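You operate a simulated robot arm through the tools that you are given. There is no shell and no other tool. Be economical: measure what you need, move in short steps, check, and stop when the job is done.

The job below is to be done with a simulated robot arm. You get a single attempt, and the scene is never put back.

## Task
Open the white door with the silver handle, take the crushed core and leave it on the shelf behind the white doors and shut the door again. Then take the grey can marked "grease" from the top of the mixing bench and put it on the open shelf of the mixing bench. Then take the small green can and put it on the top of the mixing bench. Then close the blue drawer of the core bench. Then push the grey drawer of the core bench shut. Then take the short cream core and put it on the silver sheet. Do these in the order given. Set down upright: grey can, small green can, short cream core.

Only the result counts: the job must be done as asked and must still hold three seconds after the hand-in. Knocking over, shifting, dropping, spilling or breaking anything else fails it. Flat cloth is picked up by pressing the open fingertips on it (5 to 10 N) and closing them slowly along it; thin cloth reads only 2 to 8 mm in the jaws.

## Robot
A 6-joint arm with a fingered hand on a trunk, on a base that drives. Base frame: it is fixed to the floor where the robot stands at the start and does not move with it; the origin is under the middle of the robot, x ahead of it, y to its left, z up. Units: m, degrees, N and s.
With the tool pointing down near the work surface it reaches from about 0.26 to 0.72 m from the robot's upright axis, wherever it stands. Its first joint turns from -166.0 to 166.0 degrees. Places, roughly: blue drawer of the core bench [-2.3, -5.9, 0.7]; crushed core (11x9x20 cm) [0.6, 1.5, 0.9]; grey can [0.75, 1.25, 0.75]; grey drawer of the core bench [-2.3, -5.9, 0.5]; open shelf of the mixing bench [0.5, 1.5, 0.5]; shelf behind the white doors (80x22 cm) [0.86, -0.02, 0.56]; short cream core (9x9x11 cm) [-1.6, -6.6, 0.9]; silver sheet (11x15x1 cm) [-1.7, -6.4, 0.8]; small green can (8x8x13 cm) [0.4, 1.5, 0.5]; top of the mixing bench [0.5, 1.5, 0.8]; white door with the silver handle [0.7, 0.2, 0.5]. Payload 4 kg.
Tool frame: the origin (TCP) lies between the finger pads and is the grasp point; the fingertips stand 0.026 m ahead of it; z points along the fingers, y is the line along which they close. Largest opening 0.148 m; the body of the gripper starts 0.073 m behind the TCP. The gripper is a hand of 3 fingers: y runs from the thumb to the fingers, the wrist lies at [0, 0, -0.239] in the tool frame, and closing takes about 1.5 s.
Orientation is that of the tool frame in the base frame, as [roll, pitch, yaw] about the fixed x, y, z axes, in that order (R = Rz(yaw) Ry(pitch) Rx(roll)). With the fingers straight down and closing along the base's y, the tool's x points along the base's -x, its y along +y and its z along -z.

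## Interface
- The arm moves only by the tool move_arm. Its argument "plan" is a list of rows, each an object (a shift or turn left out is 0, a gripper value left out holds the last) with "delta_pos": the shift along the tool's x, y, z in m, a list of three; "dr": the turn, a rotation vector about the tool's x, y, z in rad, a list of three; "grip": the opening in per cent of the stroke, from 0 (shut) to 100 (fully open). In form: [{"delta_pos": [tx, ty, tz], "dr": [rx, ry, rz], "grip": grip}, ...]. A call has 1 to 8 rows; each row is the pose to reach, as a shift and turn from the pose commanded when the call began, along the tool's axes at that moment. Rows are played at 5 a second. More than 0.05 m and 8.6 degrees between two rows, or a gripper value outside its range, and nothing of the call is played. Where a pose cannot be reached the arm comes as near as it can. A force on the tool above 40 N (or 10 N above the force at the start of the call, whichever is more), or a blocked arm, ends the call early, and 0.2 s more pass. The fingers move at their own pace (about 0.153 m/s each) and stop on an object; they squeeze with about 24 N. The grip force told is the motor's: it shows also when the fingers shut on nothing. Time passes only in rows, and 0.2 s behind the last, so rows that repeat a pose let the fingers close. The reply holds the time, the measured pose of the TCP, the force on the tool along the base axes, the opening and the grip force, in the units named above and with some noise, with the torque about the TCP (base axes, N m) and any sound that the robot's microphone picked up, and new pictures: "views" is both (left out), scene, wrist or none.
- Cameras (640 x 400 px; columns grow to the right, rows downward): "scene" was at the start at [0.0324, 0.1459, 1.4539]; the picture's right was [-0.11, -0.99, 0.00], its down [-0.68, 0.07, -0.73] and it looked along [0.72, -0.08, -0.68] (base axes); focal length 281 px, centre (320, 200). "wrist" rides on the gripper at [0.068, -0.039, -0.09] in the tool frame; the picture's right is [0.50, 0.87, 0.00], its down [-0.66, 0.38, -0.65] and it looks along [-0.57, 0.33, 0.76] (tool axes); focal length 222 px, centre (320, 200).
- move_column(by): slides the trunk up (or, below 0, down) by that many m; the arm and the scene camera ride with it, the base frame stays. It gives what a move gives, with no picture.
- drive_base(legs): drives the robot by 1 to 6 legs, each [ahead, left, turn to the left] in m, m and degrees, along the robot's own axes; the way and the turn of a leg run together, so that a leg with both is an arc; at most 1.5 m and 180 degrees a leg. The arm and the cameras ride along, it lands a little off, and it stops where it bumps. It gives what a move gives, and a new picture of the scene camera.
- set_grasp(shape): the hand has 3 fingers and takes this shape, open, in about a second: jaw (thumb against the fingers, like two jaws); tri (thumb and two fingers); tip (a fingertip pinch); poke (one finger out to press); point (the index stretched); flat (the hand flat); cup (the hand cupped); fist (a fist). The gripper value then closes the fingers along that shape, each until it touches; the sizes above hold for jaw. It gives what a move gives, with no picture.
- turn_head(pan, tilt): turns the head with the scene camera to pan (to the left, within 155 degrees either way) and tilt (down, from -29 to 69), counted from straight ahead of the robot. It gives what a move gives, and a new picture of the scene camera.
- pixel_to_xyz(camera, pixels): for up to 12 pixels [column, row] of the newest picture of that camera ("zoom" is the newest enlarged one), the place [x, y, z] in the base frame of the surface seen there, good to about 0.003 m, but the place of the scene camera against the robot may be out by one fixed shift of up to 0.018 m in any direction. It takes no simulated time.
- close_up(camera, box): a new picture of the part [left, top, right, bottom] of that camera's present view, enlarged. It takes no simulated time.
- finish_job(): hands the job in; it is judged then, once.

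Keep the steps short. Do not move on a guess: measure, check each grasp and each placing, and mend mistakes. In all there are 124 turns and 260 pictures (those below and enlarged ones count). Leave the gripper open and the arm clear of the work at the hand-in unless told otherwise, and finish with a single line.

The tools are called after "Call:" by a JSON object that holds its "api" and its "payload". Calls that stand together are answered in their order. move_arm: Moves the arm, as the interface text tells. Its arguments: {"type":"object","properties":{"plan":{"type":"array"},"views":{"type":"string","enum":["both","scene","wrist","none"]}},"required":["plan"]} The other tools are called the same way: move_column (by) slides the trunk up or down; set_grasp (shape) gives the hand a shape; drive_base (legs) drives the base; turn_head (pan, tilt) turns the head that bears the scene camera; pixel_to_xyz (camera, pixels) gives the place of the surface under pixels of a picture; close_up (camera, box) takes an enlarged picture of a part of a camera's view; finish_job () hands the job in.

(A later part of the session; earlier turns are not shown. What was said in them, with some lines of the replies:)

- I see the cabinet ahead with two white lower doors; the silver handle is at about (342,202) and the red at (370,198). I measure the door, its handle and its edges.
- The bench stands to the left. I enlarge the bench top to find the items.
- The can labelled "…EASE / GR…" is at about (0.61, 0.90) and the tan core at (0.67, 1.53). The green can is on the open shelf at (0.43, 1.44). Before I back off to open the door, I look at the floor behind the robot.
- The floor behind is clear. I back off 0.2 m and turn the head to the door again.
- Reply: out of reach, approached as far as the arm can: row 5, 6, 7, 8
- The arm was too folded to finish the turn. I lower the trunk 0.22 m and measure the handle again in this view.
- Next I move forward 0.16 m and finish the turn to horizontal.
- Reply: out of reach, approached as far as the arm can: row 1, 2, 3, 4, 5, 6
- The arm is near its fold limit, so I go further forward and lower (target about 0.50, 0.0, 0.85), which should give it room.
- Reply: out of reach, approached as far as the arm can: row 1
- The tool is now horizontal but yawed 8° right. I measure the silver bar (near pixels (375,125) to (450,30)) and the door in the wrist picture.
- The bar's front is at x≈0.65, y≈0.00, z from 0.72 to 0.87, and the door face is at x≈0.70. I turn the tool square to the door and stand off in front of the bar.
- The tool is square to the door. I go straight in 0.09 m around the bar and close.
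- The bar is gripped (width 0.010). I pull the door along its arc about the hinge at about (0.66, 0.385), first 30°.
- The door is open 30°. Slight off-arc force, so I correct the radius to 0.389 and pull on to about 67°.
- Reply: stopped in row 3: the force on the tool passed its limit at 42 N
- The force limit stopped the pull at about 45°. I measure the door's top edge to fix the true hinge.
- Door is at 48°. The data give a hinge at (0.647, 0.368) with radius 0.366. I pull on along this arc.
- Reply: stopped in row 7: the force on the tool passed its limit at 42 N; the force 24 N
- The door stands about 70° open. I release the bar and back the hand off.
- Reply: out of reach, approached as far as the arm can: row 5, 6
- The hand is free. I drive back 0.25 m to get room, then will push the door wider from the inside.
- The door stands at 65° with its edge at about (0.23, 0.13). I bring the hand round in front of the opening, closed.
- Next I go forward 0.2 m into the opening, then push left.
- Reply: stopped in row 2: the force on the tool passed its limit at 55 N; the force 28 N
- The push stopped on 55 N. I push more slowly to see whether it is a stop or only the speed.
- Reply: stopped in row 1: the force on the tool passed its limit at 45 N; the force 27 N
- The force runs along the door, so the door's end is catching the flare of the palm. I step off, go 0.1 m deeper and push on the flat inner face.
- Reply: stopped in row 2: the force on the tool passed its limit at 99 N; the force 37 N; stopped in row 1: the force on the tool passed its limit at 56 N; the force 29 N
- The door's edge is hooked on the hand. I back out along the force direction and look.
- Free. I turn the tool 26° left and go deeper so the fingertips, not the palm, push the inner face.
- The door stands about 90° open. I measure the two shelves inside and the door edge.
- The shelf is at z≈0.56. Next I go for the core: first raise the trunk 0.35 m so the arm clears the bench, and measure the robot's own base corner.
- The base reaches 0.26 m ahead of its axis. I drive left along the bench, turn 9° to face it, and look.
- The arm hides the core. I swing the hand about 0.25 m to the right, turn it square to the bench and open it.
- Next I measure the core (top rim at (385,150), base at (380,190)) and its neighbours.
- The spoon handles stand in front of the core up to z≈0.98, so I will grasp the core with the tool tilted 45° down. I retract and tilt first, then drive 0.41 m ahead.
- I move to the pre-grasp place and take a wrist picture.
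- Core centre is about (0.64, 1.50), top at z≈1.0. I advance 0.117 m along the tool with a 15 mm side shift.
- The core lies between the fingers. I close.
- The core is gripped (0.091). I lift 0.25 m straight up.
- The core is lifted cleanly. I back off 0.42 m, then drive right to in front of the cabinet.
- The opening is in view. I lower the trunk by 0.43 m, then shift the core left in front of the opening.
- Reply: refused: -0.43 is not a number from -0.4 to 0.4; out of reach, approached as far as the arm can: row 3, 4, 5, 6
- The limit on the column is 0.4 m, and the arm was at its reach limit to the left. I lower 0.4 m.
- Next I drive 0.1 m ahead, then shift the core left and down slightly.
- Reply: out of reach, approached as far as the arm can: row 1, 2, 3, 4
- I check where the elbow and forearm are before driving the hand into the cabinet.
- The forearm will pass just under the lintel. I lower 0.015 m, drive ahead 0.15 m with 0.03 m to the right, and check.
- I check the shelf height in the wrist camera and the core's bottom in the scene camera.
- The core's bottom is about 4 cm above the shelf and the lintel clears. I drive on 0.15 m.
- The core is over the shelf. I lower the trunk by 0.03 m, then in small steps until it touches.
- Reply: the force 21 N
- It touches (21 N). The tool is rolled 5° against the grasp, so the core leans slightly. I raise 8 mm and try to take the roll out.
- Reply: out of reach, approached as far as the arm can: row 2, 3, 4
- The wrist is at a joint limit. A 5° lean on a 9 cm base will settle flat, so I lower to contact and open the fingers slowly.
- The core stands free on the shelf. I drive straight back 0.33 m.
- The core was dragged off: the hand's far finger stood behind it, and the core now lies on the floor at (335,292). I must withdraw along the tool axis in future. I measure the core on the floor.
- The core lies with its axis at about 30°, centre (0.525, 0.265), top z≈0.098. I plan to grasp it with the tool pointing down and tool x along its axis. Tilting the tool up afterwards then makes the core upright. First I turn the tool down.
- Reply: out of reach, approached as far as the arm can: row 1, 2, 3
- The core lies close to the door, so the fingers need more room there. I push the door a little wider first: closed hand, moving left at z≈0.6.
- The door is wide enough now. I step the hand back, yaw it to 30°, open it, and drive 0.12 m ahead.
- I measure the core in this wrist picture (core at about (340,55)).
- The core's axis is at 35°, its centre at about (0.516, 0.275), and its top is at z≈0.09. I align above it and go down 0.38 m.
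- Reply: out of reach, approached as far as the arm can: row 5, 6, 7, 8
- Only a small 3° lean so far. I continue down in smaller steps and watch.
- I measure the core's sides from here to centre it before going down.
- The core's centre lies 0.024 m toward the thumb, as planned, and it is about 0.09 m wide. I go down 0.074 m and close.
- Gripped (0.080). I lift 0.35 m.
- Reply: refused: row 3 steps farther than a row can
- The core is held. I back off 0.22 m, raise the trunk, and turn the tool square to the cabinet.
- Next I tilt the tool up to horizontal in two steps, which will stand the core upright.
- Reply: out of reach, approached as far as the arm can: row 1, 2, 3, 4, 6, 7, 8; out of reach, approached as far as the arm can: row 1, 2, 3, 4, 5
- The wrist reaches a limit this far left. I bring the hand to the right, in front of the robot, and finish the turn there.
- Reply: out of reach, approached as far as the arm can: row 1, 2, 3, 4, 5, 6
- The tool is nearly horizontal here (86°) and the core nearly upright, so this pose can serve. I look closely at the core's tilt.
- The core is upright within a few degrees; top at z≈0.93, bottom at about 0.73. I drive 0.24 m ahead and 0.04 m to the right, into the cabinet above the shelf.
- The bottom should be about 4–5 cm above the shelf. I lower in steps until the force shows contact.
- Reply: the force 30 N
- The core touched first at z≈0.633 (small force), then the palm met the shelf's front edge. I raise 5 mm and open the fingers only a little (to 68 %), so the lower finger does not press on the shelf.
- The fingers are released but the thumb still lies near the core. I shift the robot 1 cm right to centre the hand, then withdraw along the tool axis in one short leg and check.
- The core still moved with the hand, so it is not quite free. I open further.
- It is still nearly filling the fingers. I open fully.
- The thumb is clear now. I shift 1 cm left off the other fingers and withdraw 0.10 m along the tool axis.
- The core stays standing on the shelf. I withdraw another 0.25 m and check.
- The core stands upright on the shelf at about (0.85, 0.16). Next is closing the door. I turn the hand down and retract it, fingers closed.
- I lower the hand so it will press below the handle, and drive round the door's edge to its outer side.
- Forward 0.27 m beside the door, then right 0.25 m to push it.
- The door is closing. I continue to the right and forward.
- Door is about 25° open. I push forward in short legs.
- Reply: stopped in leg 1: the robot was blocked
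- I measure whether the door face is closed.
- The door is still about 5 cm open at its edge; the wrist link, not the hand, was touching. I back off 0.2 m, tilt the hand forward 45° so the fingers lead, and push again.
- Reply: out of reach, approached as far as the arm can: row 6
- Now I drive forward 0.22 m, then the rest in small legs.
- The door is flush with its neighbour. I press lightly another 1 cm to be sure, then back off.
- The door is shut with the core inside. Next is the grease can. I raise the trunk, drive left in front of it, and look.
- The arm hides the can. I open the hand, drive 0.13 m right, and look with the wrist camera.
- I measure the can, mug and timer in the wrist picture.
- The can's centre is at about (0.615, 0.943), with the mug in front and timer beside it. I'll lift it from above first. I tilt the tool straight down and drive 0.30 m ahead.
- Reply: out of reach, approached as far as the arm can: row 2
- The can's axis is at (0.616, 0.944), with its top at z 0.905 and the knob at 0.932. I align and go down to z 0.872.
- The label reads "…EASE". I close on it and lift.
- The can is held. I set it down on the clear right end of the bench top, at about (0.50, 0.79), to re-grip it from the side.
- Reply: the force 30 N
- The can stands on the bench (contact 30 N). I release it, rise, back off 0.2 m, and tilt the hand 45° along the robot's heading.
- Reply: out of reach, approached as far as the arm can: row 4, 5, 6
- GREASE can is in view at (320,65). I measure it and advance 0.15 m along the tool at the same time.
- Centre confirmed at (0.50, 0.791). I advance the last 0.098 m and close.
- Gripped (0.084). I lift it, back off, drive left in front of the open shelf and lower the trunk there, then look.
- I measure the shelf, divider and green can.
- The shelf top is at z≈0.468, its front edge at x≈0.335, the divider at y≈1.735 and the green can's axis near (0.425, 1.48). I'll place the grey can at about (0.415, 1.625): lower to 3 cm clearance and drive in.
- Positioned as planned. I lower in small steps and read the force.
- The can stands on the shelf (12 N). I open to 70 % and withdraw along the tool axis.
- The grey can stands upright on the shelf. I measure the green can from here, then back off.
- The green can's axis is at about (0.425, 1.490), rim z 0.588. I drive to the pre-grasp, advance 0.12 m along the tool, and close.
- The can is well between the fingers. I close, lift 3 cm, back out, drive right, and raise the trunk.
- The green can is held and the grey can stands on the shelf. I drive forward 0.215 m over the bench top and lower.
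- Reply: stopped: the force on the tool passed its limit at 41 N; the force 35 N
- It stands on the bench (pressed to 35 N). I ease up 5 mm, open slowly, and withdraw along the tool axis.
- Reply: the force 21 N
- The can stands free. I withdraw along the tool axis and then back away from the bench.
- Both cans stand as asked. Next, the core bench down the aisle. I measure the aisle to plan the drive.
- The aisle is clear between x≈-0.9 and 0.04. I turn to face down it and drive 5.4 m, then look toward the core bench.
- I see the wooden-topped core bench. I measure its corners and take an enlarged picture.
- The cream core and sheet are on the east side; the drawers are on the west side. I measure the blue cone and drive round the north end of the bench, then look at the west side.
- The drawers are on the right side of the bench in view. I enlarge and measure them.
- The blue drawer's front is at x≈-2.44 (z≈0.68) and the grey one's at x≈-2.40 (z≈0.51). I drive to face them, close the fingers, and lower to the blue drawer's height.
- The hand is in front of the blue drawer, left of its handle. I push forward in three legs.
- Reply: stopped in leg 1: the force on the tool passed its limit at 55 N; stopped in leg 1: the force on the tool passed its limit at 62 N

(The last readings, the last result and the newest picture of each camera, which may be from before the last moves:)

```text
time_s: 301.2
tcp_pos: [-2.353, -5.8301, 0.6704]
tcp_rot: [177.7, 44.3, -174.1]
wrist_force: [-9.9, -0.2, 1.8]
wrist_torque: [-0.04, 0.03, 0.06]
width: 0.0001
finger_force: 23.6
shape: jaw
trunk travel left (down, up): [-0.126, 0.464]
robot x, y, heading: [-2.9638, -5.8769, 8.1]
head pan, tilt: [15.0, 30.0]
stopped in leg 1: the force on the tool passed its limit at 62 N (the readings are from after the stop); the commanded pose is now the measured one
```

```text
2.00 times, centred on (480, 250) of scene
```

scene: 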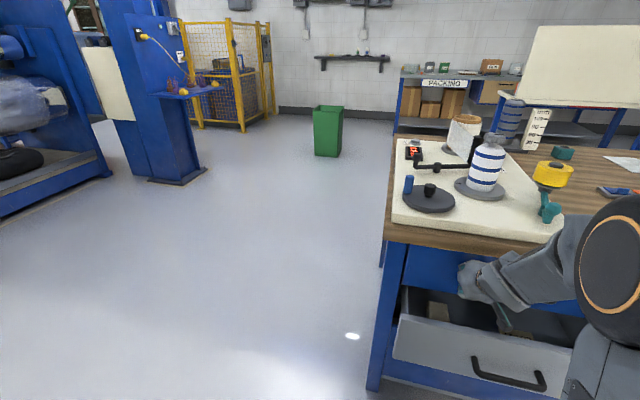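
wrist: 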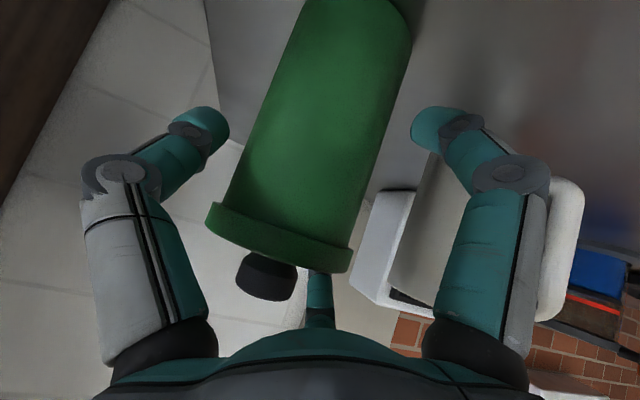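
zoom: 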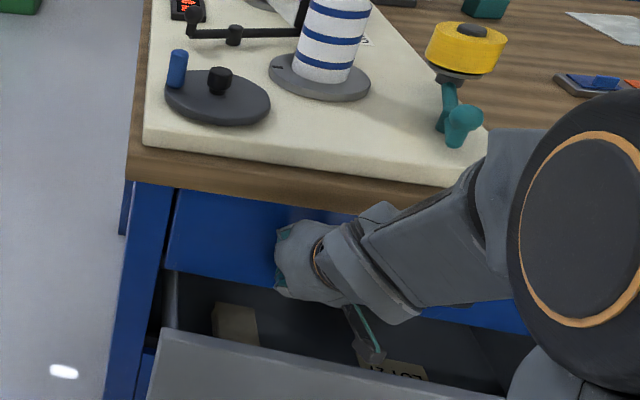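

The blue drawer is shut (stopped on force, flush). I back off, lower, and push the grey drawer the same way.

Call:
{"api": "drive_base", "payload": {"legs": [[-0.3, 0, 0]]}}

Call:
{"api": "move_column", "payload": {"by": -0.124}}

Call:
{"api": "drive_base", "payload": {"legs": [[0.27, 0, 0]]}}

Call:
{"api": "drive_base", "payload": {"legs": [[0.045, 0, 0]]}}

Call:
{"api": "drive_base", "payload": {"legs": [[-0.35, 0, 0]]}}

Call:
{"api": "close_up", "payload": {"camera": "scene", "box": [320, 150, 640, 350]}}

```text
time_s: 303.2
tcp_pos: [-2.6507, -5.8746, 0.6689]
tcp_rot: [177.8, 44.4, -174.0]
wrist_force: [-0.1, 0.2, 0.5]
wrist_torque: [-0.03, -0.01, -0.01]
width: 0.0001
finger_force: 24.1
shape: jaw
trunk travel left (down, up): [-0.126, 0.464]
robot x, y, heading: [-3.2599, -5.9233, 8.1]
head pan, tilt: [15.0, 30.0]
```

scene: 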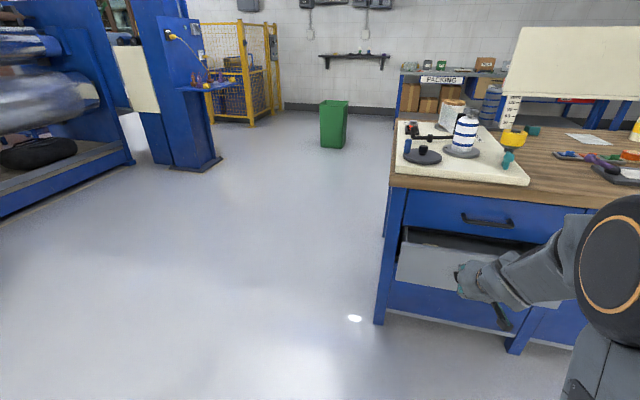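

```text
time_s: 304.7
tcp_pos: [-2.6502, -5.8741, 0.5459]
tcp_rot: [177.7, 44.3, -173.9]
wrist_force: [-0.4, -0.1, 0.5]
wrist_torque: [-0.02, -0.01, -0.01]
width: 0.0
finger_force: 23.8
shape: jaw
trunk travel left (down, up): [-0.002, 0.588]
robot x, y, heading: [-3.2565, -5.9206, 7.9]
head pan, tilt: [15.0, 30.0]
```

```text
time_s: 306.6
tcp_pos: [-2.3828, -5.8356, 0.5449]
tcp_rot: [177.7, 44.4, -174.0]
wrist_force: [-0.3, -0.5, 0.3]
wrist_torque: [0.01, -0.03, 0.03]
width: 0.0
finger_force: 23.8
shape: jaw
trunk travel left (down, up): [-0.002, 0.588]
robot x, y, heading: [-2.9905, -5.8841, 8.3]
head pan, tilt: [15.0, 30.0]
```

scene: 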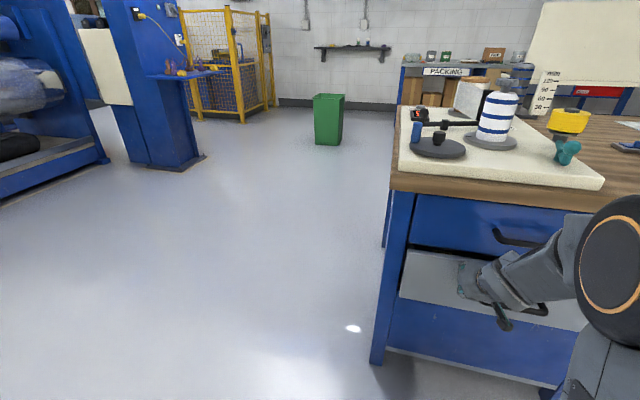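

```text
time_s: 307.6
tcp_pos: [-2.353, -5.8326, 0.5418]
tcp_rot: [177.7, 43.7, -174.3]
wrist_force: [-2.7, 0.4, 0.7]
wrist_torque: [0.01, 0.02, 0.04]
width: 0.0
finger_force: 24.3
shape: jaw
trunk travel left (down, up): [-0.002, 0.588]
robot x, y, heading: [-2.9525, -5.8804, 8.3]
head pan, tilt: [15.0, 30.0]
stopped in leg 1: the force on the tool passed its limit at 64 N (the readings are from after the stop); the commanded pose is now the measured one
```

scene: 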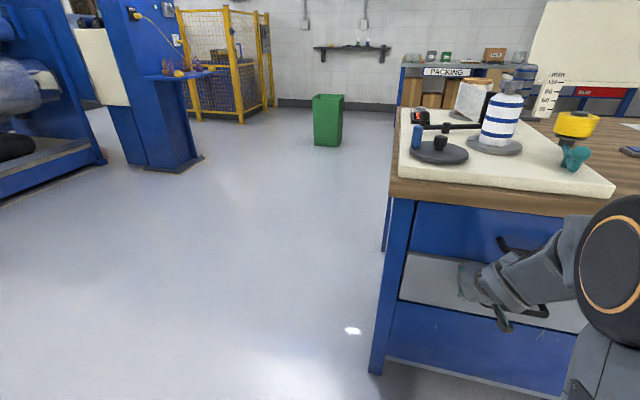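

```text
time_s: 309.9
tcp_pos: [-2.7012, -5.882, 0.5413]
tcp_rot: [177.7, 43.7, -174.3]
wrist_force: [0.7, -0.5, 0.8]
wrist_torque: [0.02, -0.01, 0.0]
width: 0.0
finger_force: 23.9
shape: jaw
trunk travel left (down, up): [-0.002, 0.588]
robot x, y, heading: [-3.3049, -5.9259, 7.9]
head pan, tilt: [15.0, 30.0]
```

scene: 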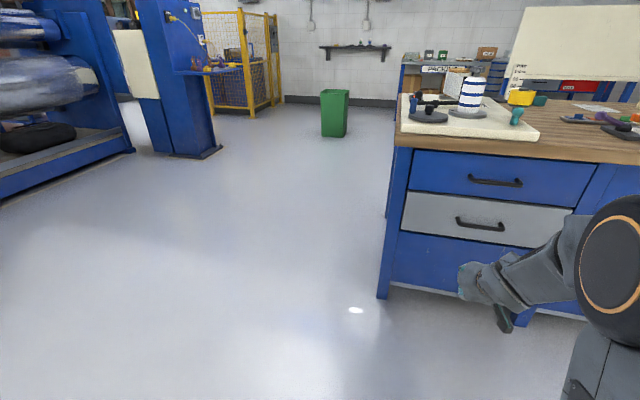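

```text
2.00 times, centred on (480, 250) of scene
```

zoom: 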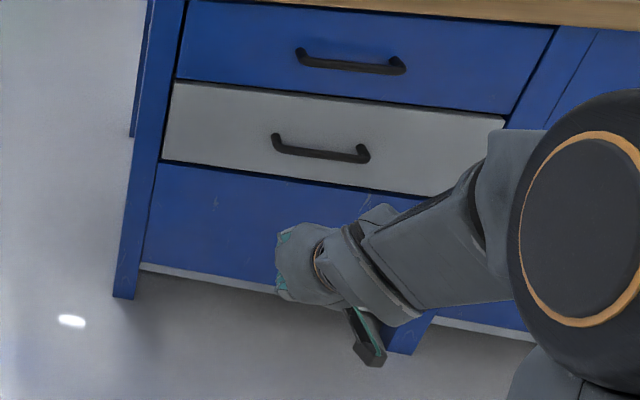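

Both drawers are shut flush. Next the short cream core: I raise the trunk, open the hand, drive along the west side to opposite it, and look.

Call:
{"api": "move_column", "payload": {"by": 0.4}}

Call:
{"api": "move_column", "payload": {"by": 0.13}}

Call:
{"api": "drive_base", "payload": {"legs": [[0, -0.88, 0.5], [0.3, 0, 0]]}}

Call:
{"api": "move_arm", "payload": {"plan": [{"grip": 100}, {"grip": 100}, {"grip": 100}, {"grip": 100}], "views": "wrist"}}

Call:
{"api": "turn_head", "payload": {"pan": 0, "tilt": 35}}

Call:
{"api": "close_up", "payload": {"camera": "scene", "box": [200, 60, 520, 260]}}

```text
time_s: 313.7
tcp_pos: [-2.7013, -5.8823, 0.9413]
tcp_rot: [177.8, 43.7, -174.4]
wrist_force: [-0.3, -0.3, -1.2]
wrist_torque: [-0.03, 0.0, 0.02]
width: 0.0
finger_force: 23.7
shape: jaw
trunk travel left (down, up): [-0.402, 0.188]
robot x, y, heading: [-3.3026, -5.9283, 8.2]
head pan, tilt: [15.0, 30.0]
```

```text
time_s: 315.3
tcp_pos: [-2.701, -5.8827, 1.071]
tcp_rot: [177.6, 43.7, -174.4]
wrist_force: [-0.4, 0.1, 0.1]
wrist_torque: [-0.01, -0.02, -0.04]
width: 0.0
finger_force: 23.9
shape: jaw
trunk travel left (down, up): [-0.532, 0.058]
robot x, y, heading: [-3.3082, -5.9271, 8.0]
head pan, tilt: [15.0, 30.0]
```

```text
time_s: 321.5
tcp_pos: [-2.281, -6.6937, 1.0716]
tcp_rot: [177.7, 43.7, -173.8]
wrist_force: [-0.3, -0.1, -0.2]
wrist_torque: [0.0, 0.0, 0.0]
width: 0.0003
finger_force: 24.0
shape: jaw
trunk travel left (down, up): [-0.532, 0.058]
robot x, y, heading: [-2.8829, -6.7458, 8.6]
head pan, tilt: [15.0, 30.0]
```

scene: 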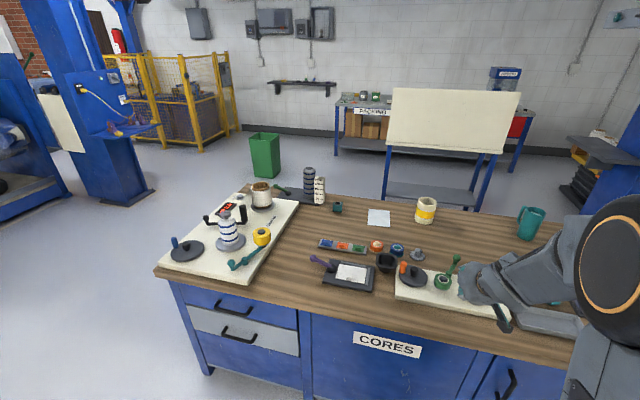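

```text
time_s: 322.5
tcp_pos: [-2.2811, -6.6945, 1.0732]
tcp_rot: [177.7, 43.8, -173.9]
wrist_force: [0.5, -0.4, -0.3]
wrist_torque: [-0.01, -0.03, -0.01]
width: 0.1477
finger_force: 0.0
shape: jaw
trunk travel left (down, up): [-0.532, 0.058]
robot x, y, heading: [-2.8856, -6.7454, 8.7]
head pan, tilt: [15.0, 30.0]
```

wrist: 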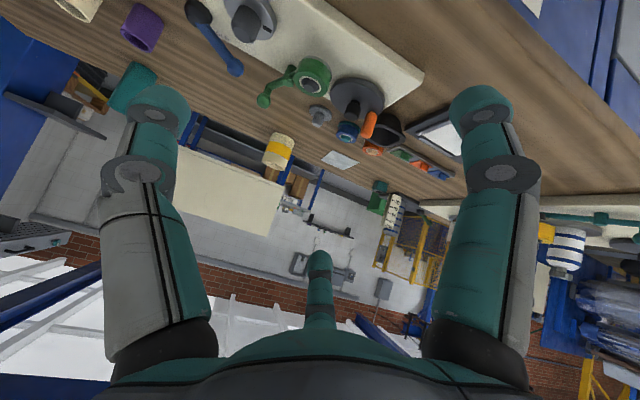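

```text
time_s: 323.3
tcp_pos: [-2.2795, -6.6934, 1.0718]
tcp_rot: [177.7, 43.6, -173.9]
wrist_force: [-0.3, -0.5, 0.1]
wrist_torque: [0.04, 0.04, 0.0]
width: 0.1477
finger_force: 0.0
shape: jaw
trunk travel left (down, up): [-0.532, 0.058]
robot x, y, heading: [-2.8813, -6.7446, 8.7]
head pan, tilt: [0.0, 35.0]
```

scene: 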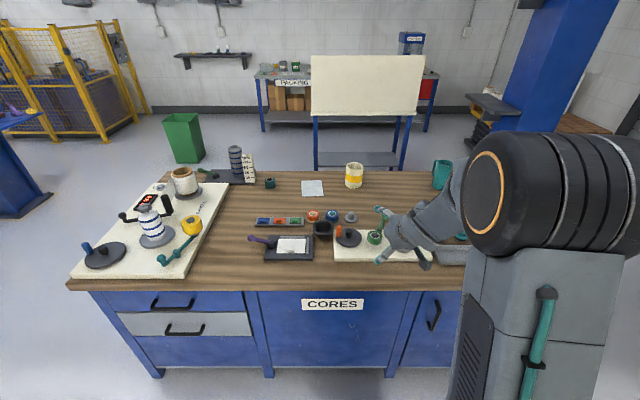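

```text
2.00 times, centred on (360, 160) of scene
```

zoom: 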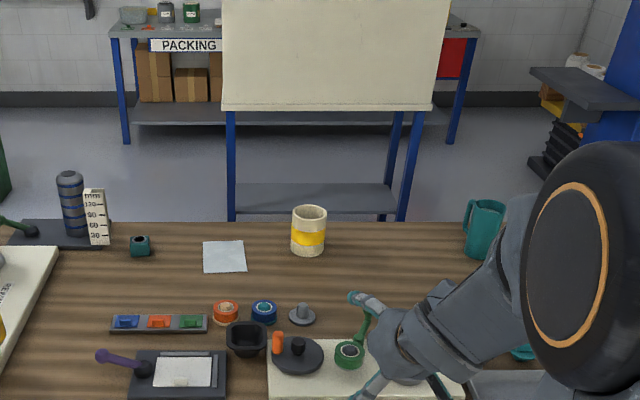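

The cream core (yellow band) is at (354,175) and the sheet at (312,188). I measure both in both cameras.

Call:
{"api": "pixel_to_xyz", "payload": {"camera": "wrist", "pixels": [[278, 150], [285, 135], [270, 165], [266, 148], [292, 150], [340, 160], [325, 157], [355, 163], [337, 168], [343, 152], [320, 115], [345, 130]]}}

Call:
{"api": "pixel_to_xyz", "payload": {"camera": "scene", "pixels": [[354, 185], [346, 180], [362, 180], [354, 163], [354, 172], [302, 182], [323, 181], [302, 195], [324, 195], [351, 217], [332, 215], [375, 237]]}}

```text
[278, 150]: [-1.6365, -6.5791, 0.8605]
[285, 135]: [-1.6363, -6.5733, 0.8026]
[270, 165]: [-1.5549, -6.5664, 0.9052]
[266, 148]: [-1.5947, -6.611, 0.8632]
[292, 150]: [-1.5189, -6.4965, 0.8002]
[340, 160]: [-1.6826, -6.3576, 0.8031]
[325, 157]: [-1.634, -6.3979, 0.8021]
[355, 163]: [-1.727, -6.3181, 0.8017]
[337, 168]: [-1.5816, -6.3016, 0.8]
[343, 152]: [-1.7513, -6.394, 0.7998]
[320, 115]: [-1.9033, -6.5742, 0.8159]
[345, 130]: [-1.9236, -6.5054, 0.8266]
```

```text
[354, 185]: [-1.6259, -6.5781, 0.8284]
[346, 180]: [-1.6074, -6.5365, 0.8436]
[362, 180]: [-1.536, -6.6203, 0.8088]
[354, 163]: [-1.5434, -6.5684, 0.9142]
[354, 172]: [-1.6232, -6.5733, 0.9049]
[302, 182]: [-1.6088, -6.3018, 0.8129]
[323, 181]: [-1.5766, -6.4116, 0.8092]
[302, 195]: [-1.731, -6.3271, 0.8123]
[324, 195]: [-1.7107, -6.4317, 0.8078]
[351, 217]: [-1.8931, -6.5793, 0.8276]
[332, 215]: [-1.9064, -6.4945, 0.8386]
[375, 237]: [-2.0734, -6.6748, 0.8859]
```

Core axis ≈(-1.591, -6.570), top z≈0.91; sheet centre ≈(-1.66, -6.365). I drive 0.42 m ahead and extend the hand to the pre-grasp.

Call:
{"api": "drive_base", "payload": {"legs": [[0.42, 0, 0]]}}

Call:
{"api": "move_arm", "payload": {"plan": [{"delta_pos": [-0.014, 0.0035, 0.04], "grip": 75}, {"delta_pos": [-0.028, 0.007, 0.08]}, {"delta_pos": [-0.041, 0.01, 0.12]}, {"delta_pos": [-0.055, 0.0135, 0.16]}, {"delta_pos": [-0.0688, 0.017, 0.2]}, {"delta_pos": [-0.0688, 0.017, 0.2]}], "views": "both"}}

```text
time_s: 326.0
tcp_pos: [-1.8643, -6.6347, 1.071]
tcp_rot: [177.7, 43.8, -174.2]
wrist_force: [0.6, 0.2, 0.2]
wrist_torque: [0.02, 0.03, -0.02]
width: 0.1479
finger_force: 0.1
shape: jaw
trunk travel left (down, up): [-0.532, 0.058]
robot x, y, heading: [-2.4677, -6.6832, 8.4]
head pan, tilt: [0.0, 35.0]
stopped in leg 1: the robot was blocked; the commanded pose is now the measured one
```

scene: 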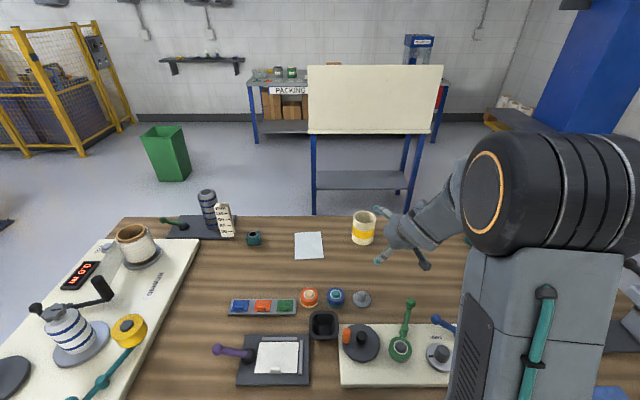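

```text
time_s: 327.4
tcp_pos: [-1.6803, -6.5904, 0.9745]
tcp_rot: [177.7, 43.7, -174.2]
wrist_force: [0.2, -0.1, 0.3]
wrist_torque: [-0.01, 0.01, -0.04]
width: 0.1112
finger_force: 0.0
shape: jaw
trunk travel left (down, up): [-0.532, 0.058]
robot x, y, heading: [-2.4695, -6.6776, 8.3]
head pan, tilt: [0.0, 35.0]
```

scene: 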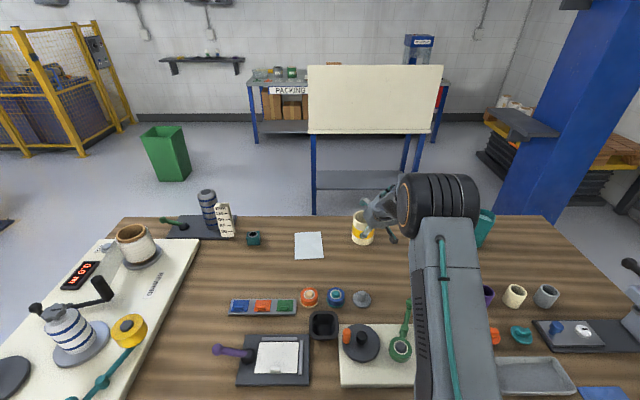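
wrist: 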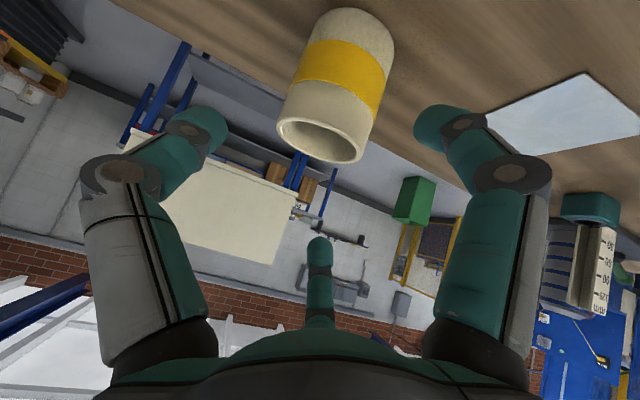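

Good alignment. I measure once more, and advance 0.13 m along the tool to the core.

Call:
{"api": "pixel_to_xyz", "payload": {"camera": "wrist", "pixels": [[280, 120], [320, 155], [363, 150], [335, 70], [310, 110], [365, 110], [490, 130], [640, 110], [585, 75], [545, 160], [610, 145]]}}

Call:
{"api": "move_arm", "payload": {"plan": [{"delta_pos": [0, 0.005, 0.035]}, {"delta_pos": [0, 0.005, 0.07]}, {"delta_pos": [0, 0.005, 0.1]}, {"delta_pos": [0, 0.005, 0.13]}, {"delta_pos": [0, 0.005, 0.13]}], "views": "wrist"}}

```text
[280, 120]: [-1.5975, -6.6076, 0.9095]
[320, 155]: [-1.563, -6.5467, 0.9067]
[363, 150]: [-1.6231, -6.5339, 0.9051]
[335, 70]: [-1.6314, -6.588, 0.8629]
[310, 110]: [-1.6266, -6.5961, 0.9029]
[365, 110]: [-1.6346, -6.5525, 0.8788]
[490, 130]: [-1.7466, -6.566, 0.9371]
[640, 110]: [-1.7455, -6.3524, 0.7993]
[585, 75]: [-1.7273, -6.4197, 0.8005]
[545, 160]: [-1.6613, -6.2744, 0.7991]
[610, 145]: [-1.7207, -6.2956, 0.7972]
```

```text
time_s: 328.6
tcp_pos: [-1.5934, -6.571, 0.881]
tcp_rot: [177.3, 43.8, -174.2]
wrist_force: [-0.5, 0.9, -1.1]
wrist_torque: [-0.01, 0.04, -0.03]
width: 0.1115
finger_force: 0.1
shape: jaw
trunk travel left (down, up): [-0.532, 0.058]
robot x, y, heading: [-2.4679, -6.6803, 8.5]
head pan, tilt: [0.0, 35.0]
```

wrist: 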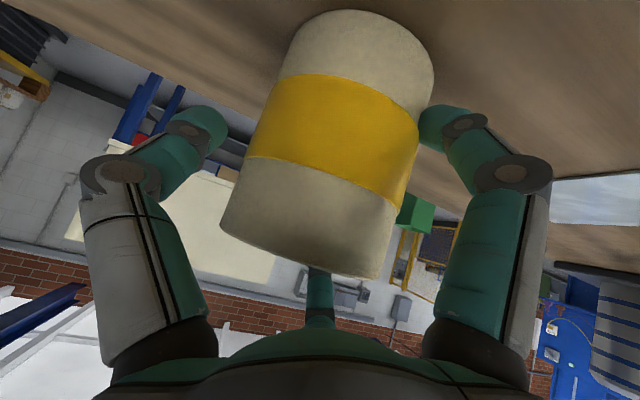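

Centred on the core. I close, lift 0.1 m, and drive back 0.043 and left 0.219 m to bring it over the sheet.

Call:
{"api": "move_arm", "payload": {"plan": [{"grip": 45}, {"grip": 0}, {"grip": 0}, {"grip": 0}, {"grip": 0}, {"delta_pos": [-0.02, 0, -0.021]}, {"delta_pos": [-0.045, 0, -0.047]}, {"delta_pos": [-0.069, 0, -0.072]}], "views": "wrist"}}

Call:
{"api": "drive_base", "payload": {"legs": [[-0.043, 0, 0], [0, 0.219, 0]]}}

Call:
{"api": "close_up", "payload": {"camera": "wrist", "box": [0, 0, 640, 400]}}

Call:
{"api": "close_up", "payload": {"camera": "scene", "box": [240, 160, 480, 310]}}

```text
time_s: 330.4
tcp_pos: [-1.5923, -6.5814, 0.9818]
tcp_rot: [176.8, 43.8, -174.1]
wrist_force: [-0.1, -0.7, -1.4]
wrist_torque: [0.01, 0.01, 0.0]
width: 0.0857
finger_force: 24.3
shape: jaw
out of reach, approached as far as the arm can: row 6, 7, 8
trunk travel left (down, up): [-0.532, 0.058]
robot x, y, heading: [-2.4673, -6.6794, 8.0]
head pan, tilt: [0.0, 35.0]
```

wrist: 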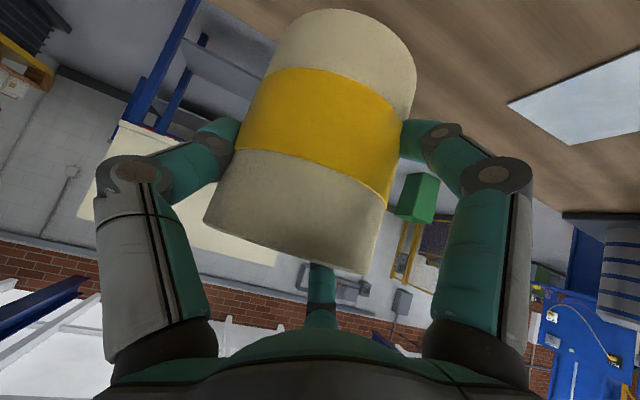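

```text
time_s: 332.6
tcp_pos: [-1.6655, -6.3705, 0.9803]
tcp_rot: [176.8, 43.8, -174.3]
wrist_force: [-0.7, 0.5, -1.8]
wrist_torque: [0.01, 0.0, -0.01]
width: 0.0857
finger_force: 23.7
shape: jaw
trunk travel left (down, up): [-0.532, 0.058]
robot x, y, heading: [-2.5425, -6.4653, 8.4]
head pan, tilt: [0.0, 35.0]
```

scene: 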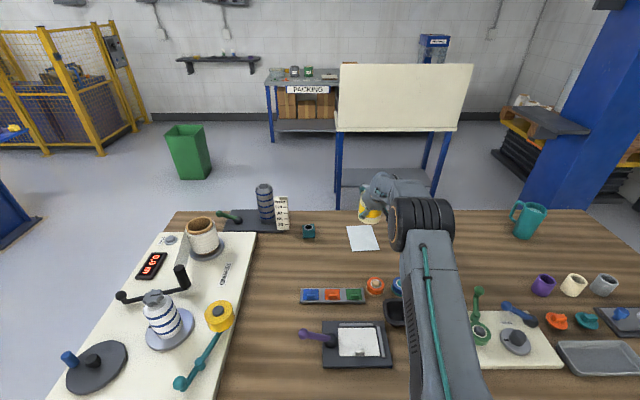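

```text
1.00 times, centred on (320, 200) of wrist (not enlarged: the box is as wide or as high as the picture)
```

zoom: 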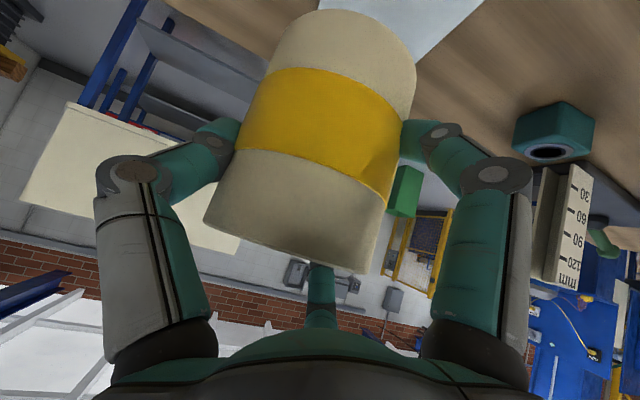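

```text
2.67 times, centred on (360, 235) of scene
```

zoom: 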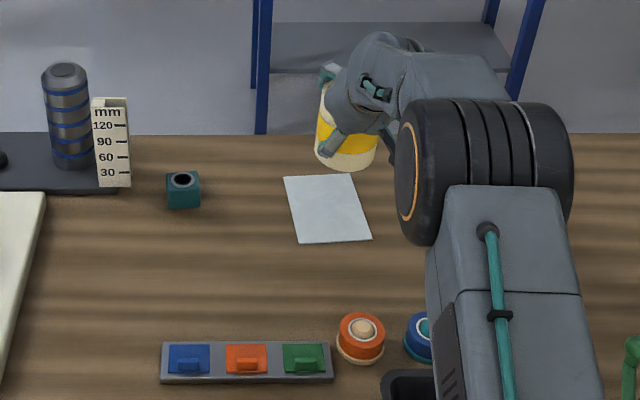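

I measure the sheet's corners and the held core in the same picture to get the exact offset.

Call:
{"api": "pixel_to_xyz", "payload": {"camera": "zoom", "pixels": [[288, 181], [352, 178], [368, 235], [304, 240], [328, 209], [345, 163], [320, 150], [372, 158], [335, 165], [345, 155], [360, 165]]}}

```text
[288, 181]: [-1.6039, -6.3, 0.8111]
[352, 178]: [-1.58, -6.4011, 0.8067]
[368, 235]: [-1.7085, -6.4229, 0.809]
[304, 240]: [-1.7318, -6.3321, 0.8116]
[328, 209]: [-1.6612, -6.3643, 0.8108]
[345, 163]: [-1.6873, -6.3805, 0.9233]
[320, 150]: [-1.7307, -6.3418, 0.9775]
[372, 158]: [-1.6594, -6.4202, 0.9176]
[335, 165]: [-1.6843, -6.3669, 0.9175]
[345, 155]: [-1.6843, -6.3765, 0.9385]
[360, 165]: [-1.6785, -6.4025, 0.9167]
```

The core is about 12 mm too far ahead and 17 mm too far right. I correct with the base and lower toward the sheet.

Call:
{"api": "drive_base", "payload": {"legs": [[-0.012, 0.017, 0]]}}

Call:
{"api": "move_column", "payload": {"by": -0.078}}

Call:
{"api": "move_column", "payload": {"by": -0.006}}

Call:
{"api": "move_column", "payload": {"by": -0.003}}

Call:
{"api": "close_up", "payload": {"camera": "scene", "box": [240, 160, 480, 310]}}

Call:
{"api": "close_up", "payload": {"camera": "wrist", "box": [0, 0, 640, 400]}}

```text
time_s: 333.4
tcp_pos: [-1.6817, -6.3542, 0.9803]
tcp_rot: [177.0, 43.8, -174.3]
wrist_force: [0.1, 0.2, -0.9]
wrist_torque: [0.02, 0.02, 0.0]
width: 0.0853
finger_force: 24.2
shape: jaw
trunk travel left (down, up): [-0.532, 0.058]
robot x, y, heading: [-2.5517, -6.4514, 8.3]
head pan, tilt: [0.0, 35.0]
```

scene: 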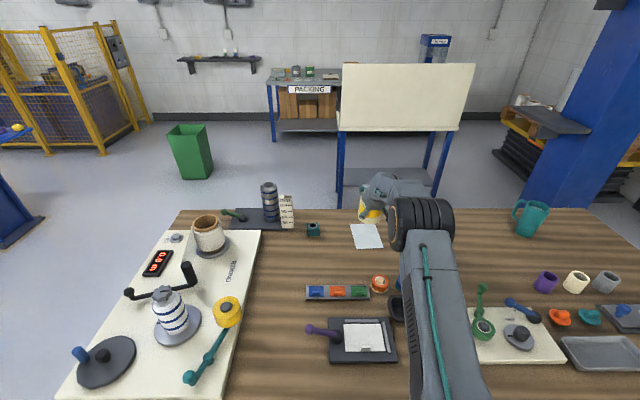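

```text
time_s: 334.5
tcp_pos: [-1.6816, -6.3552, 0.9034]
tcp_rot: [176.7, 43.8, -174.2]
wrist_force: [-0.1, 0.8, -2.0]
wrist_torque: [-0.01, 0.02, 0.01]
width: 0.0853
finger_force: 24.3
shape: jaw
trunk travel left (down, up): [-0.454, 0.136]
robot x, y, heading: [-2.5565, -6.4536, 8.2]
head pan, tilt: [0.0, 35.0]
```

```text
time_s: 335.1
tcp_pos: [-1.6796, -6.3551, 0.8975]
tcp_rot: [176.8, 43.8, -174.2]
wrist_force: [-0.5, 0.2, -1.8]
wrist_torque: [0.05, 0.0, -0.01]
width: 0.0857
finger_force: 24.0
shape: jaw
trunk travel left (down, up): [-0.448, 0.142]
robot x, y, heading: [-2.5569, -6.453, 8.2]
head pan, tilt: [0.0, 35.0]
```

```text
time_s: 335.6
tcp_pos: [-1.68, -6.3546, 0.8931]
tcp_rot: [176.9, 43.8, -174.1]
wrist_force: [0.3, -0.1, -1.4]
wrist_torque: [0.04, 0.02, 0.01]
width: 0.0856
finger_force: 24.2
shape: jaw
trunk travel left (down, up): [-0.445, 0.145]
robot x, y, heading: [-2.561, -6.4511, 8.1]
head pan, tilt: [0.0, 35.0]
```

```text
2.67 times, centred on (360, 235) of scene
```

zoom: 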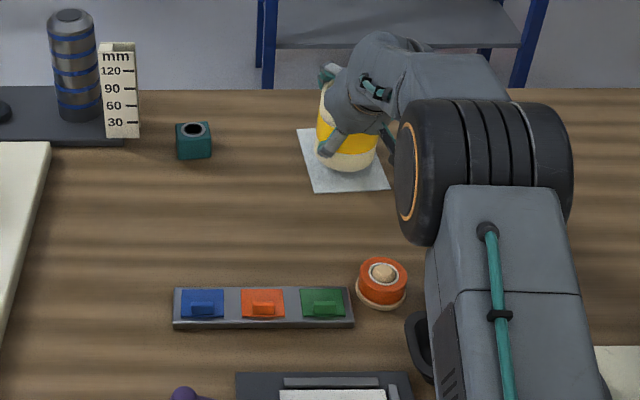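

```text
1.00 times, centred on (320, 200) of wrist (not enlarged: the box is as wide or as high as the picture)
```

zoom: 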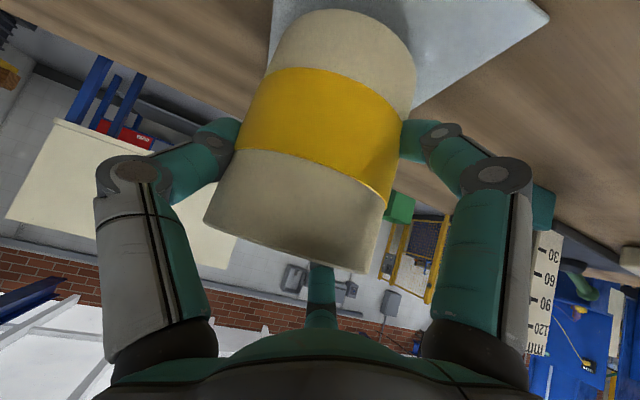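

Well centred over the sheet. I lower the last millimetres and open slowly.

Call:
{"api": "move_column", "payload": {"by": -0.005}}

Call:
{"api": "move_column", "payload": {"by": -0.004}}

Call:
{"api": "move_arm", "payload": {"plan": [{"grip": 60}, {"grip": 63}, {"grip": 67}, {"grip": 71}, {"grip": 75}, {"grip": 76}, {"grip": 76}], "views": "both"}}

```text
time_s: 336.1
tcp_pos: [-1.6803, -6.3545, 0.8888]
tcp_rot: [176.8, 43.8, -174.2]
wrist_force: [0.1, 0.0, -1.5]
wrist_torque: [0.01, 0.02, 0.01]
width: 0.0857
finger_force: 23.9
shape: jaw
trunk travel left (down, up): [-0.44, 0.15]
robot x, y, heading: [-2.5534, -6.4546, 8.0]
head pan, tilt: [0.0, 35.0]
```

```text
time_s: 336.6
tcp_pos: [-1.68, -6.3554, 0.8861]
tcp_rot: [176.8, 43.8, -174.2]
wrist_force: [-0.3, -0.4, 0.2]
wrist_torque: [-0.04, 0.06, 0.0]
width: 0.0855
finger_force: 24.5
shape: jaw
trunk travel left (down, up): [-0.436, 0.154]
robot x, y, heading: [-2.5582, -6.4546, 8.2]
head pan, tilt: [0.0, 35.0]
```

```text
time_s: 338.2
tcp_pos: [-1.6801, -6.355, 0.8846]
tcp_rot: [176.8, 43.7, -174.2]
wrist_force: [0.1, 0.1, -0.4]
wrist_torque: [-0.01, 0.0, -0.02]
width: 0.112
finger_force: 0.0
shape: jaw
trunk travel left (down, up): [-0.436, 0.154]
robot x, y, heading: [-2.5565, -6.4554, 8.1]
head pan, tilt: [0.0, 35.0]
5 turns are left
```

scene: 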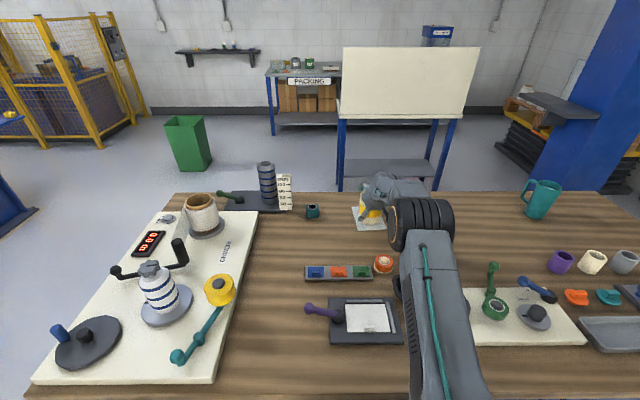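
wrist: 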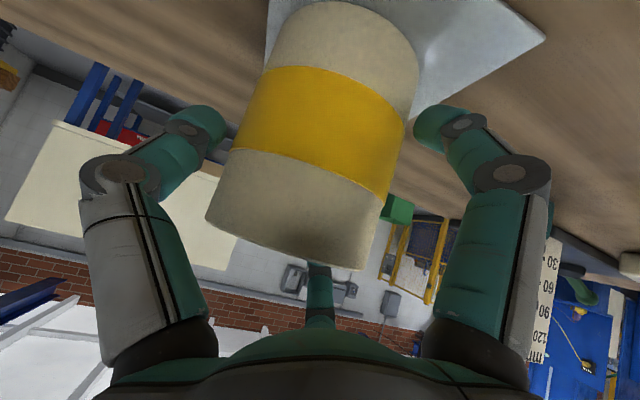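

The core stands on the sheet with the fingers clear. I withdraw along the tool axis and check.

Call:
{"api": "move_arm", "payload": {"plan": [{"delta_pos": [0, 0, -0.025]}, {"delta_pos": [0, 0, -0.05]}, {"delta_pos": [0, 0, -0.09]}, {"delta_pos": [0, 0, -0.13]}, {"delta_pos": [0, 0, -0.16]}, {"delta_pos": [0, 0, -0.16]}], "views": "both"}}

```text
time_s: 339.6
tcp_pos: [-1.7892, -6.3745, 1.0009]
tcp_rot: [176.8, 43.8, -174.2]
wrist_force: [0.4, -0.2, 0.7]
wrist_torque: [0.0, 0.01, -0.03]
width: 0.1122
finger_force: 0.0
shape: jaw
trunk travel left (down, up): [-0.436, 0.154]
robot x, y, heading: [-2.5578, -6.4523, 8.3]
head pan, tilt: [0.0, 35.0]
4 turns are left
```

scene: 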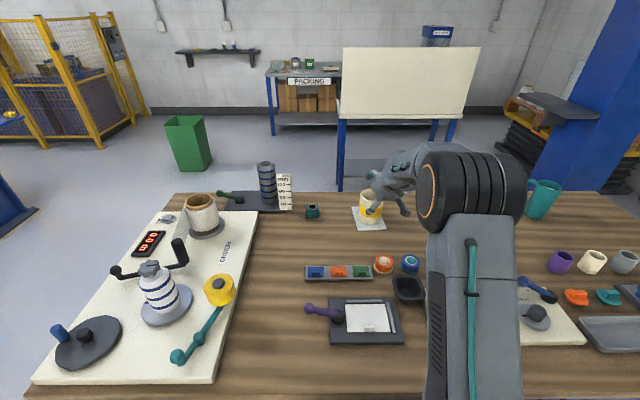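
wrist: 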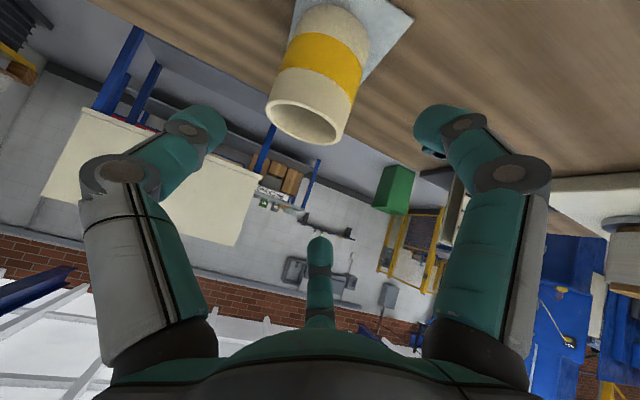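

The core stands upright on the sheet. I raise the hand, back away from the bench, open the gripper fully, and check the drawers once more.

Call:
{"api": "move_column", "payload": {"by": 0.1}}

Call:
{"api": "drive_base", "payload": {"legs": [[-0.6, 0, 0]]}}

Call:
{"api": "move_arm", "payload": {"plan": [{"grip": 100}, {"grip": 100}, {"grip": 100}], "views": "scene"}}

Call:
{"api": "close_up", "payload": {"camera": "scene", "box": [60, 120, 480, 380]}}

```text
time_s: 341.0
tcp_pos: [-1.7884, -6.3746, 1.101]
tcp_rot: [176.8, 43.7, -174.2]
wrist_force: [-0.3, -0.6, 0.5]
wrist_torque: [0.0, 0.03, 0.0]
width: 0.1122
finger_force: 0.0
shape: jaw
trunk travel left (down, up): [-0.536, 0.054]
robot x, y, heading: [-2.5575, -6.4503, 8.3]
head pan, tilt: [0.0, 35.0]
```

```text
time_s: 344.4
tcp_pos: [-2.3822, -6.4596, 1.1011]
tcp_rot: [176.8, 43.8, -174.4]
wrist_force: [0.1, -0.1, -0.9]
wrist_torque: [0.05, -0.02, -0.02]
width: 0.1122
finger_force: 0.1
shape: jaw
trunk travel left (down, up): [-0.536, 0.054]
robot x, y, heading: [-3.1492, -6.5385, 8.2]
head pan, tilt: [0.0, 35.0]
```

scene: 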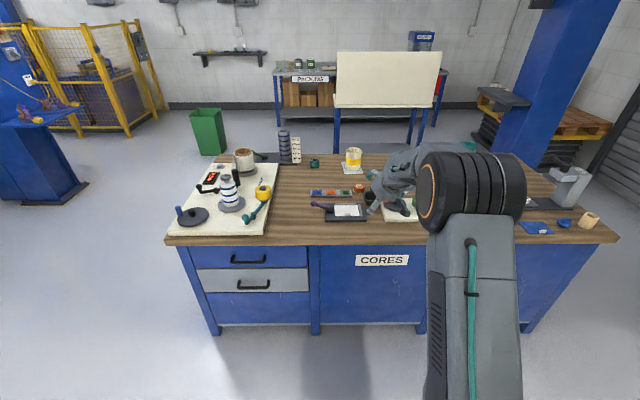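

```text
time_s: 345.2
tcp_pos: [-2.3826, -6.4594, 1.1003]
tcp_rot: [176.8, 43.9, -174.3]
wrist_force: [0.7, -0.4, 0.5]
wrist_torque: [0.0, 0.01, 0.02]
width: 0.148
finger_force: 0.0
shape: jaw
trunk travel left (down, up): [-0.536, 0.054]
robot x, y, heading: [-3.1477, -6.5367, 8.1]
head pan, tilt: [0.0, 35.0]
```

scene: 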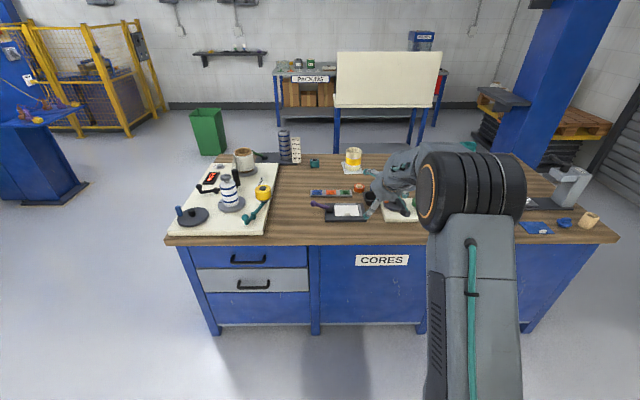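

```text
1.52 times, centred on (270, 250) of scene
3 turns are left
```

zoom: 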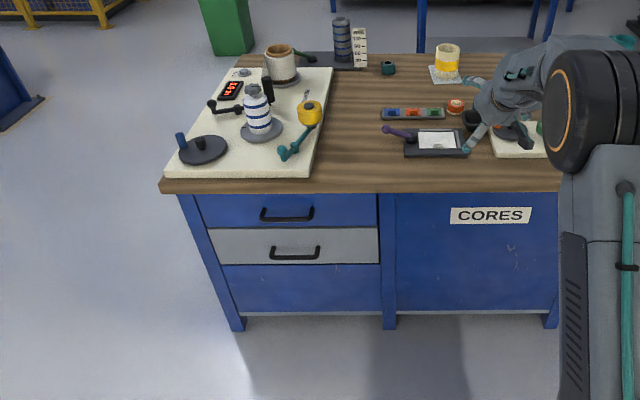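

Both drawers are shut, the core stands upright on the sheet, and the arm is clear with the gripper open. I hand in the job.

Call:
{"api": "finish_job", "payload": {}}

```text
The job is handed in.
```

All six steps were done in the order given and handed in; the crushed core was dropped on the floor once on the way to the shelf, then picked up and left standing there with the door shut.
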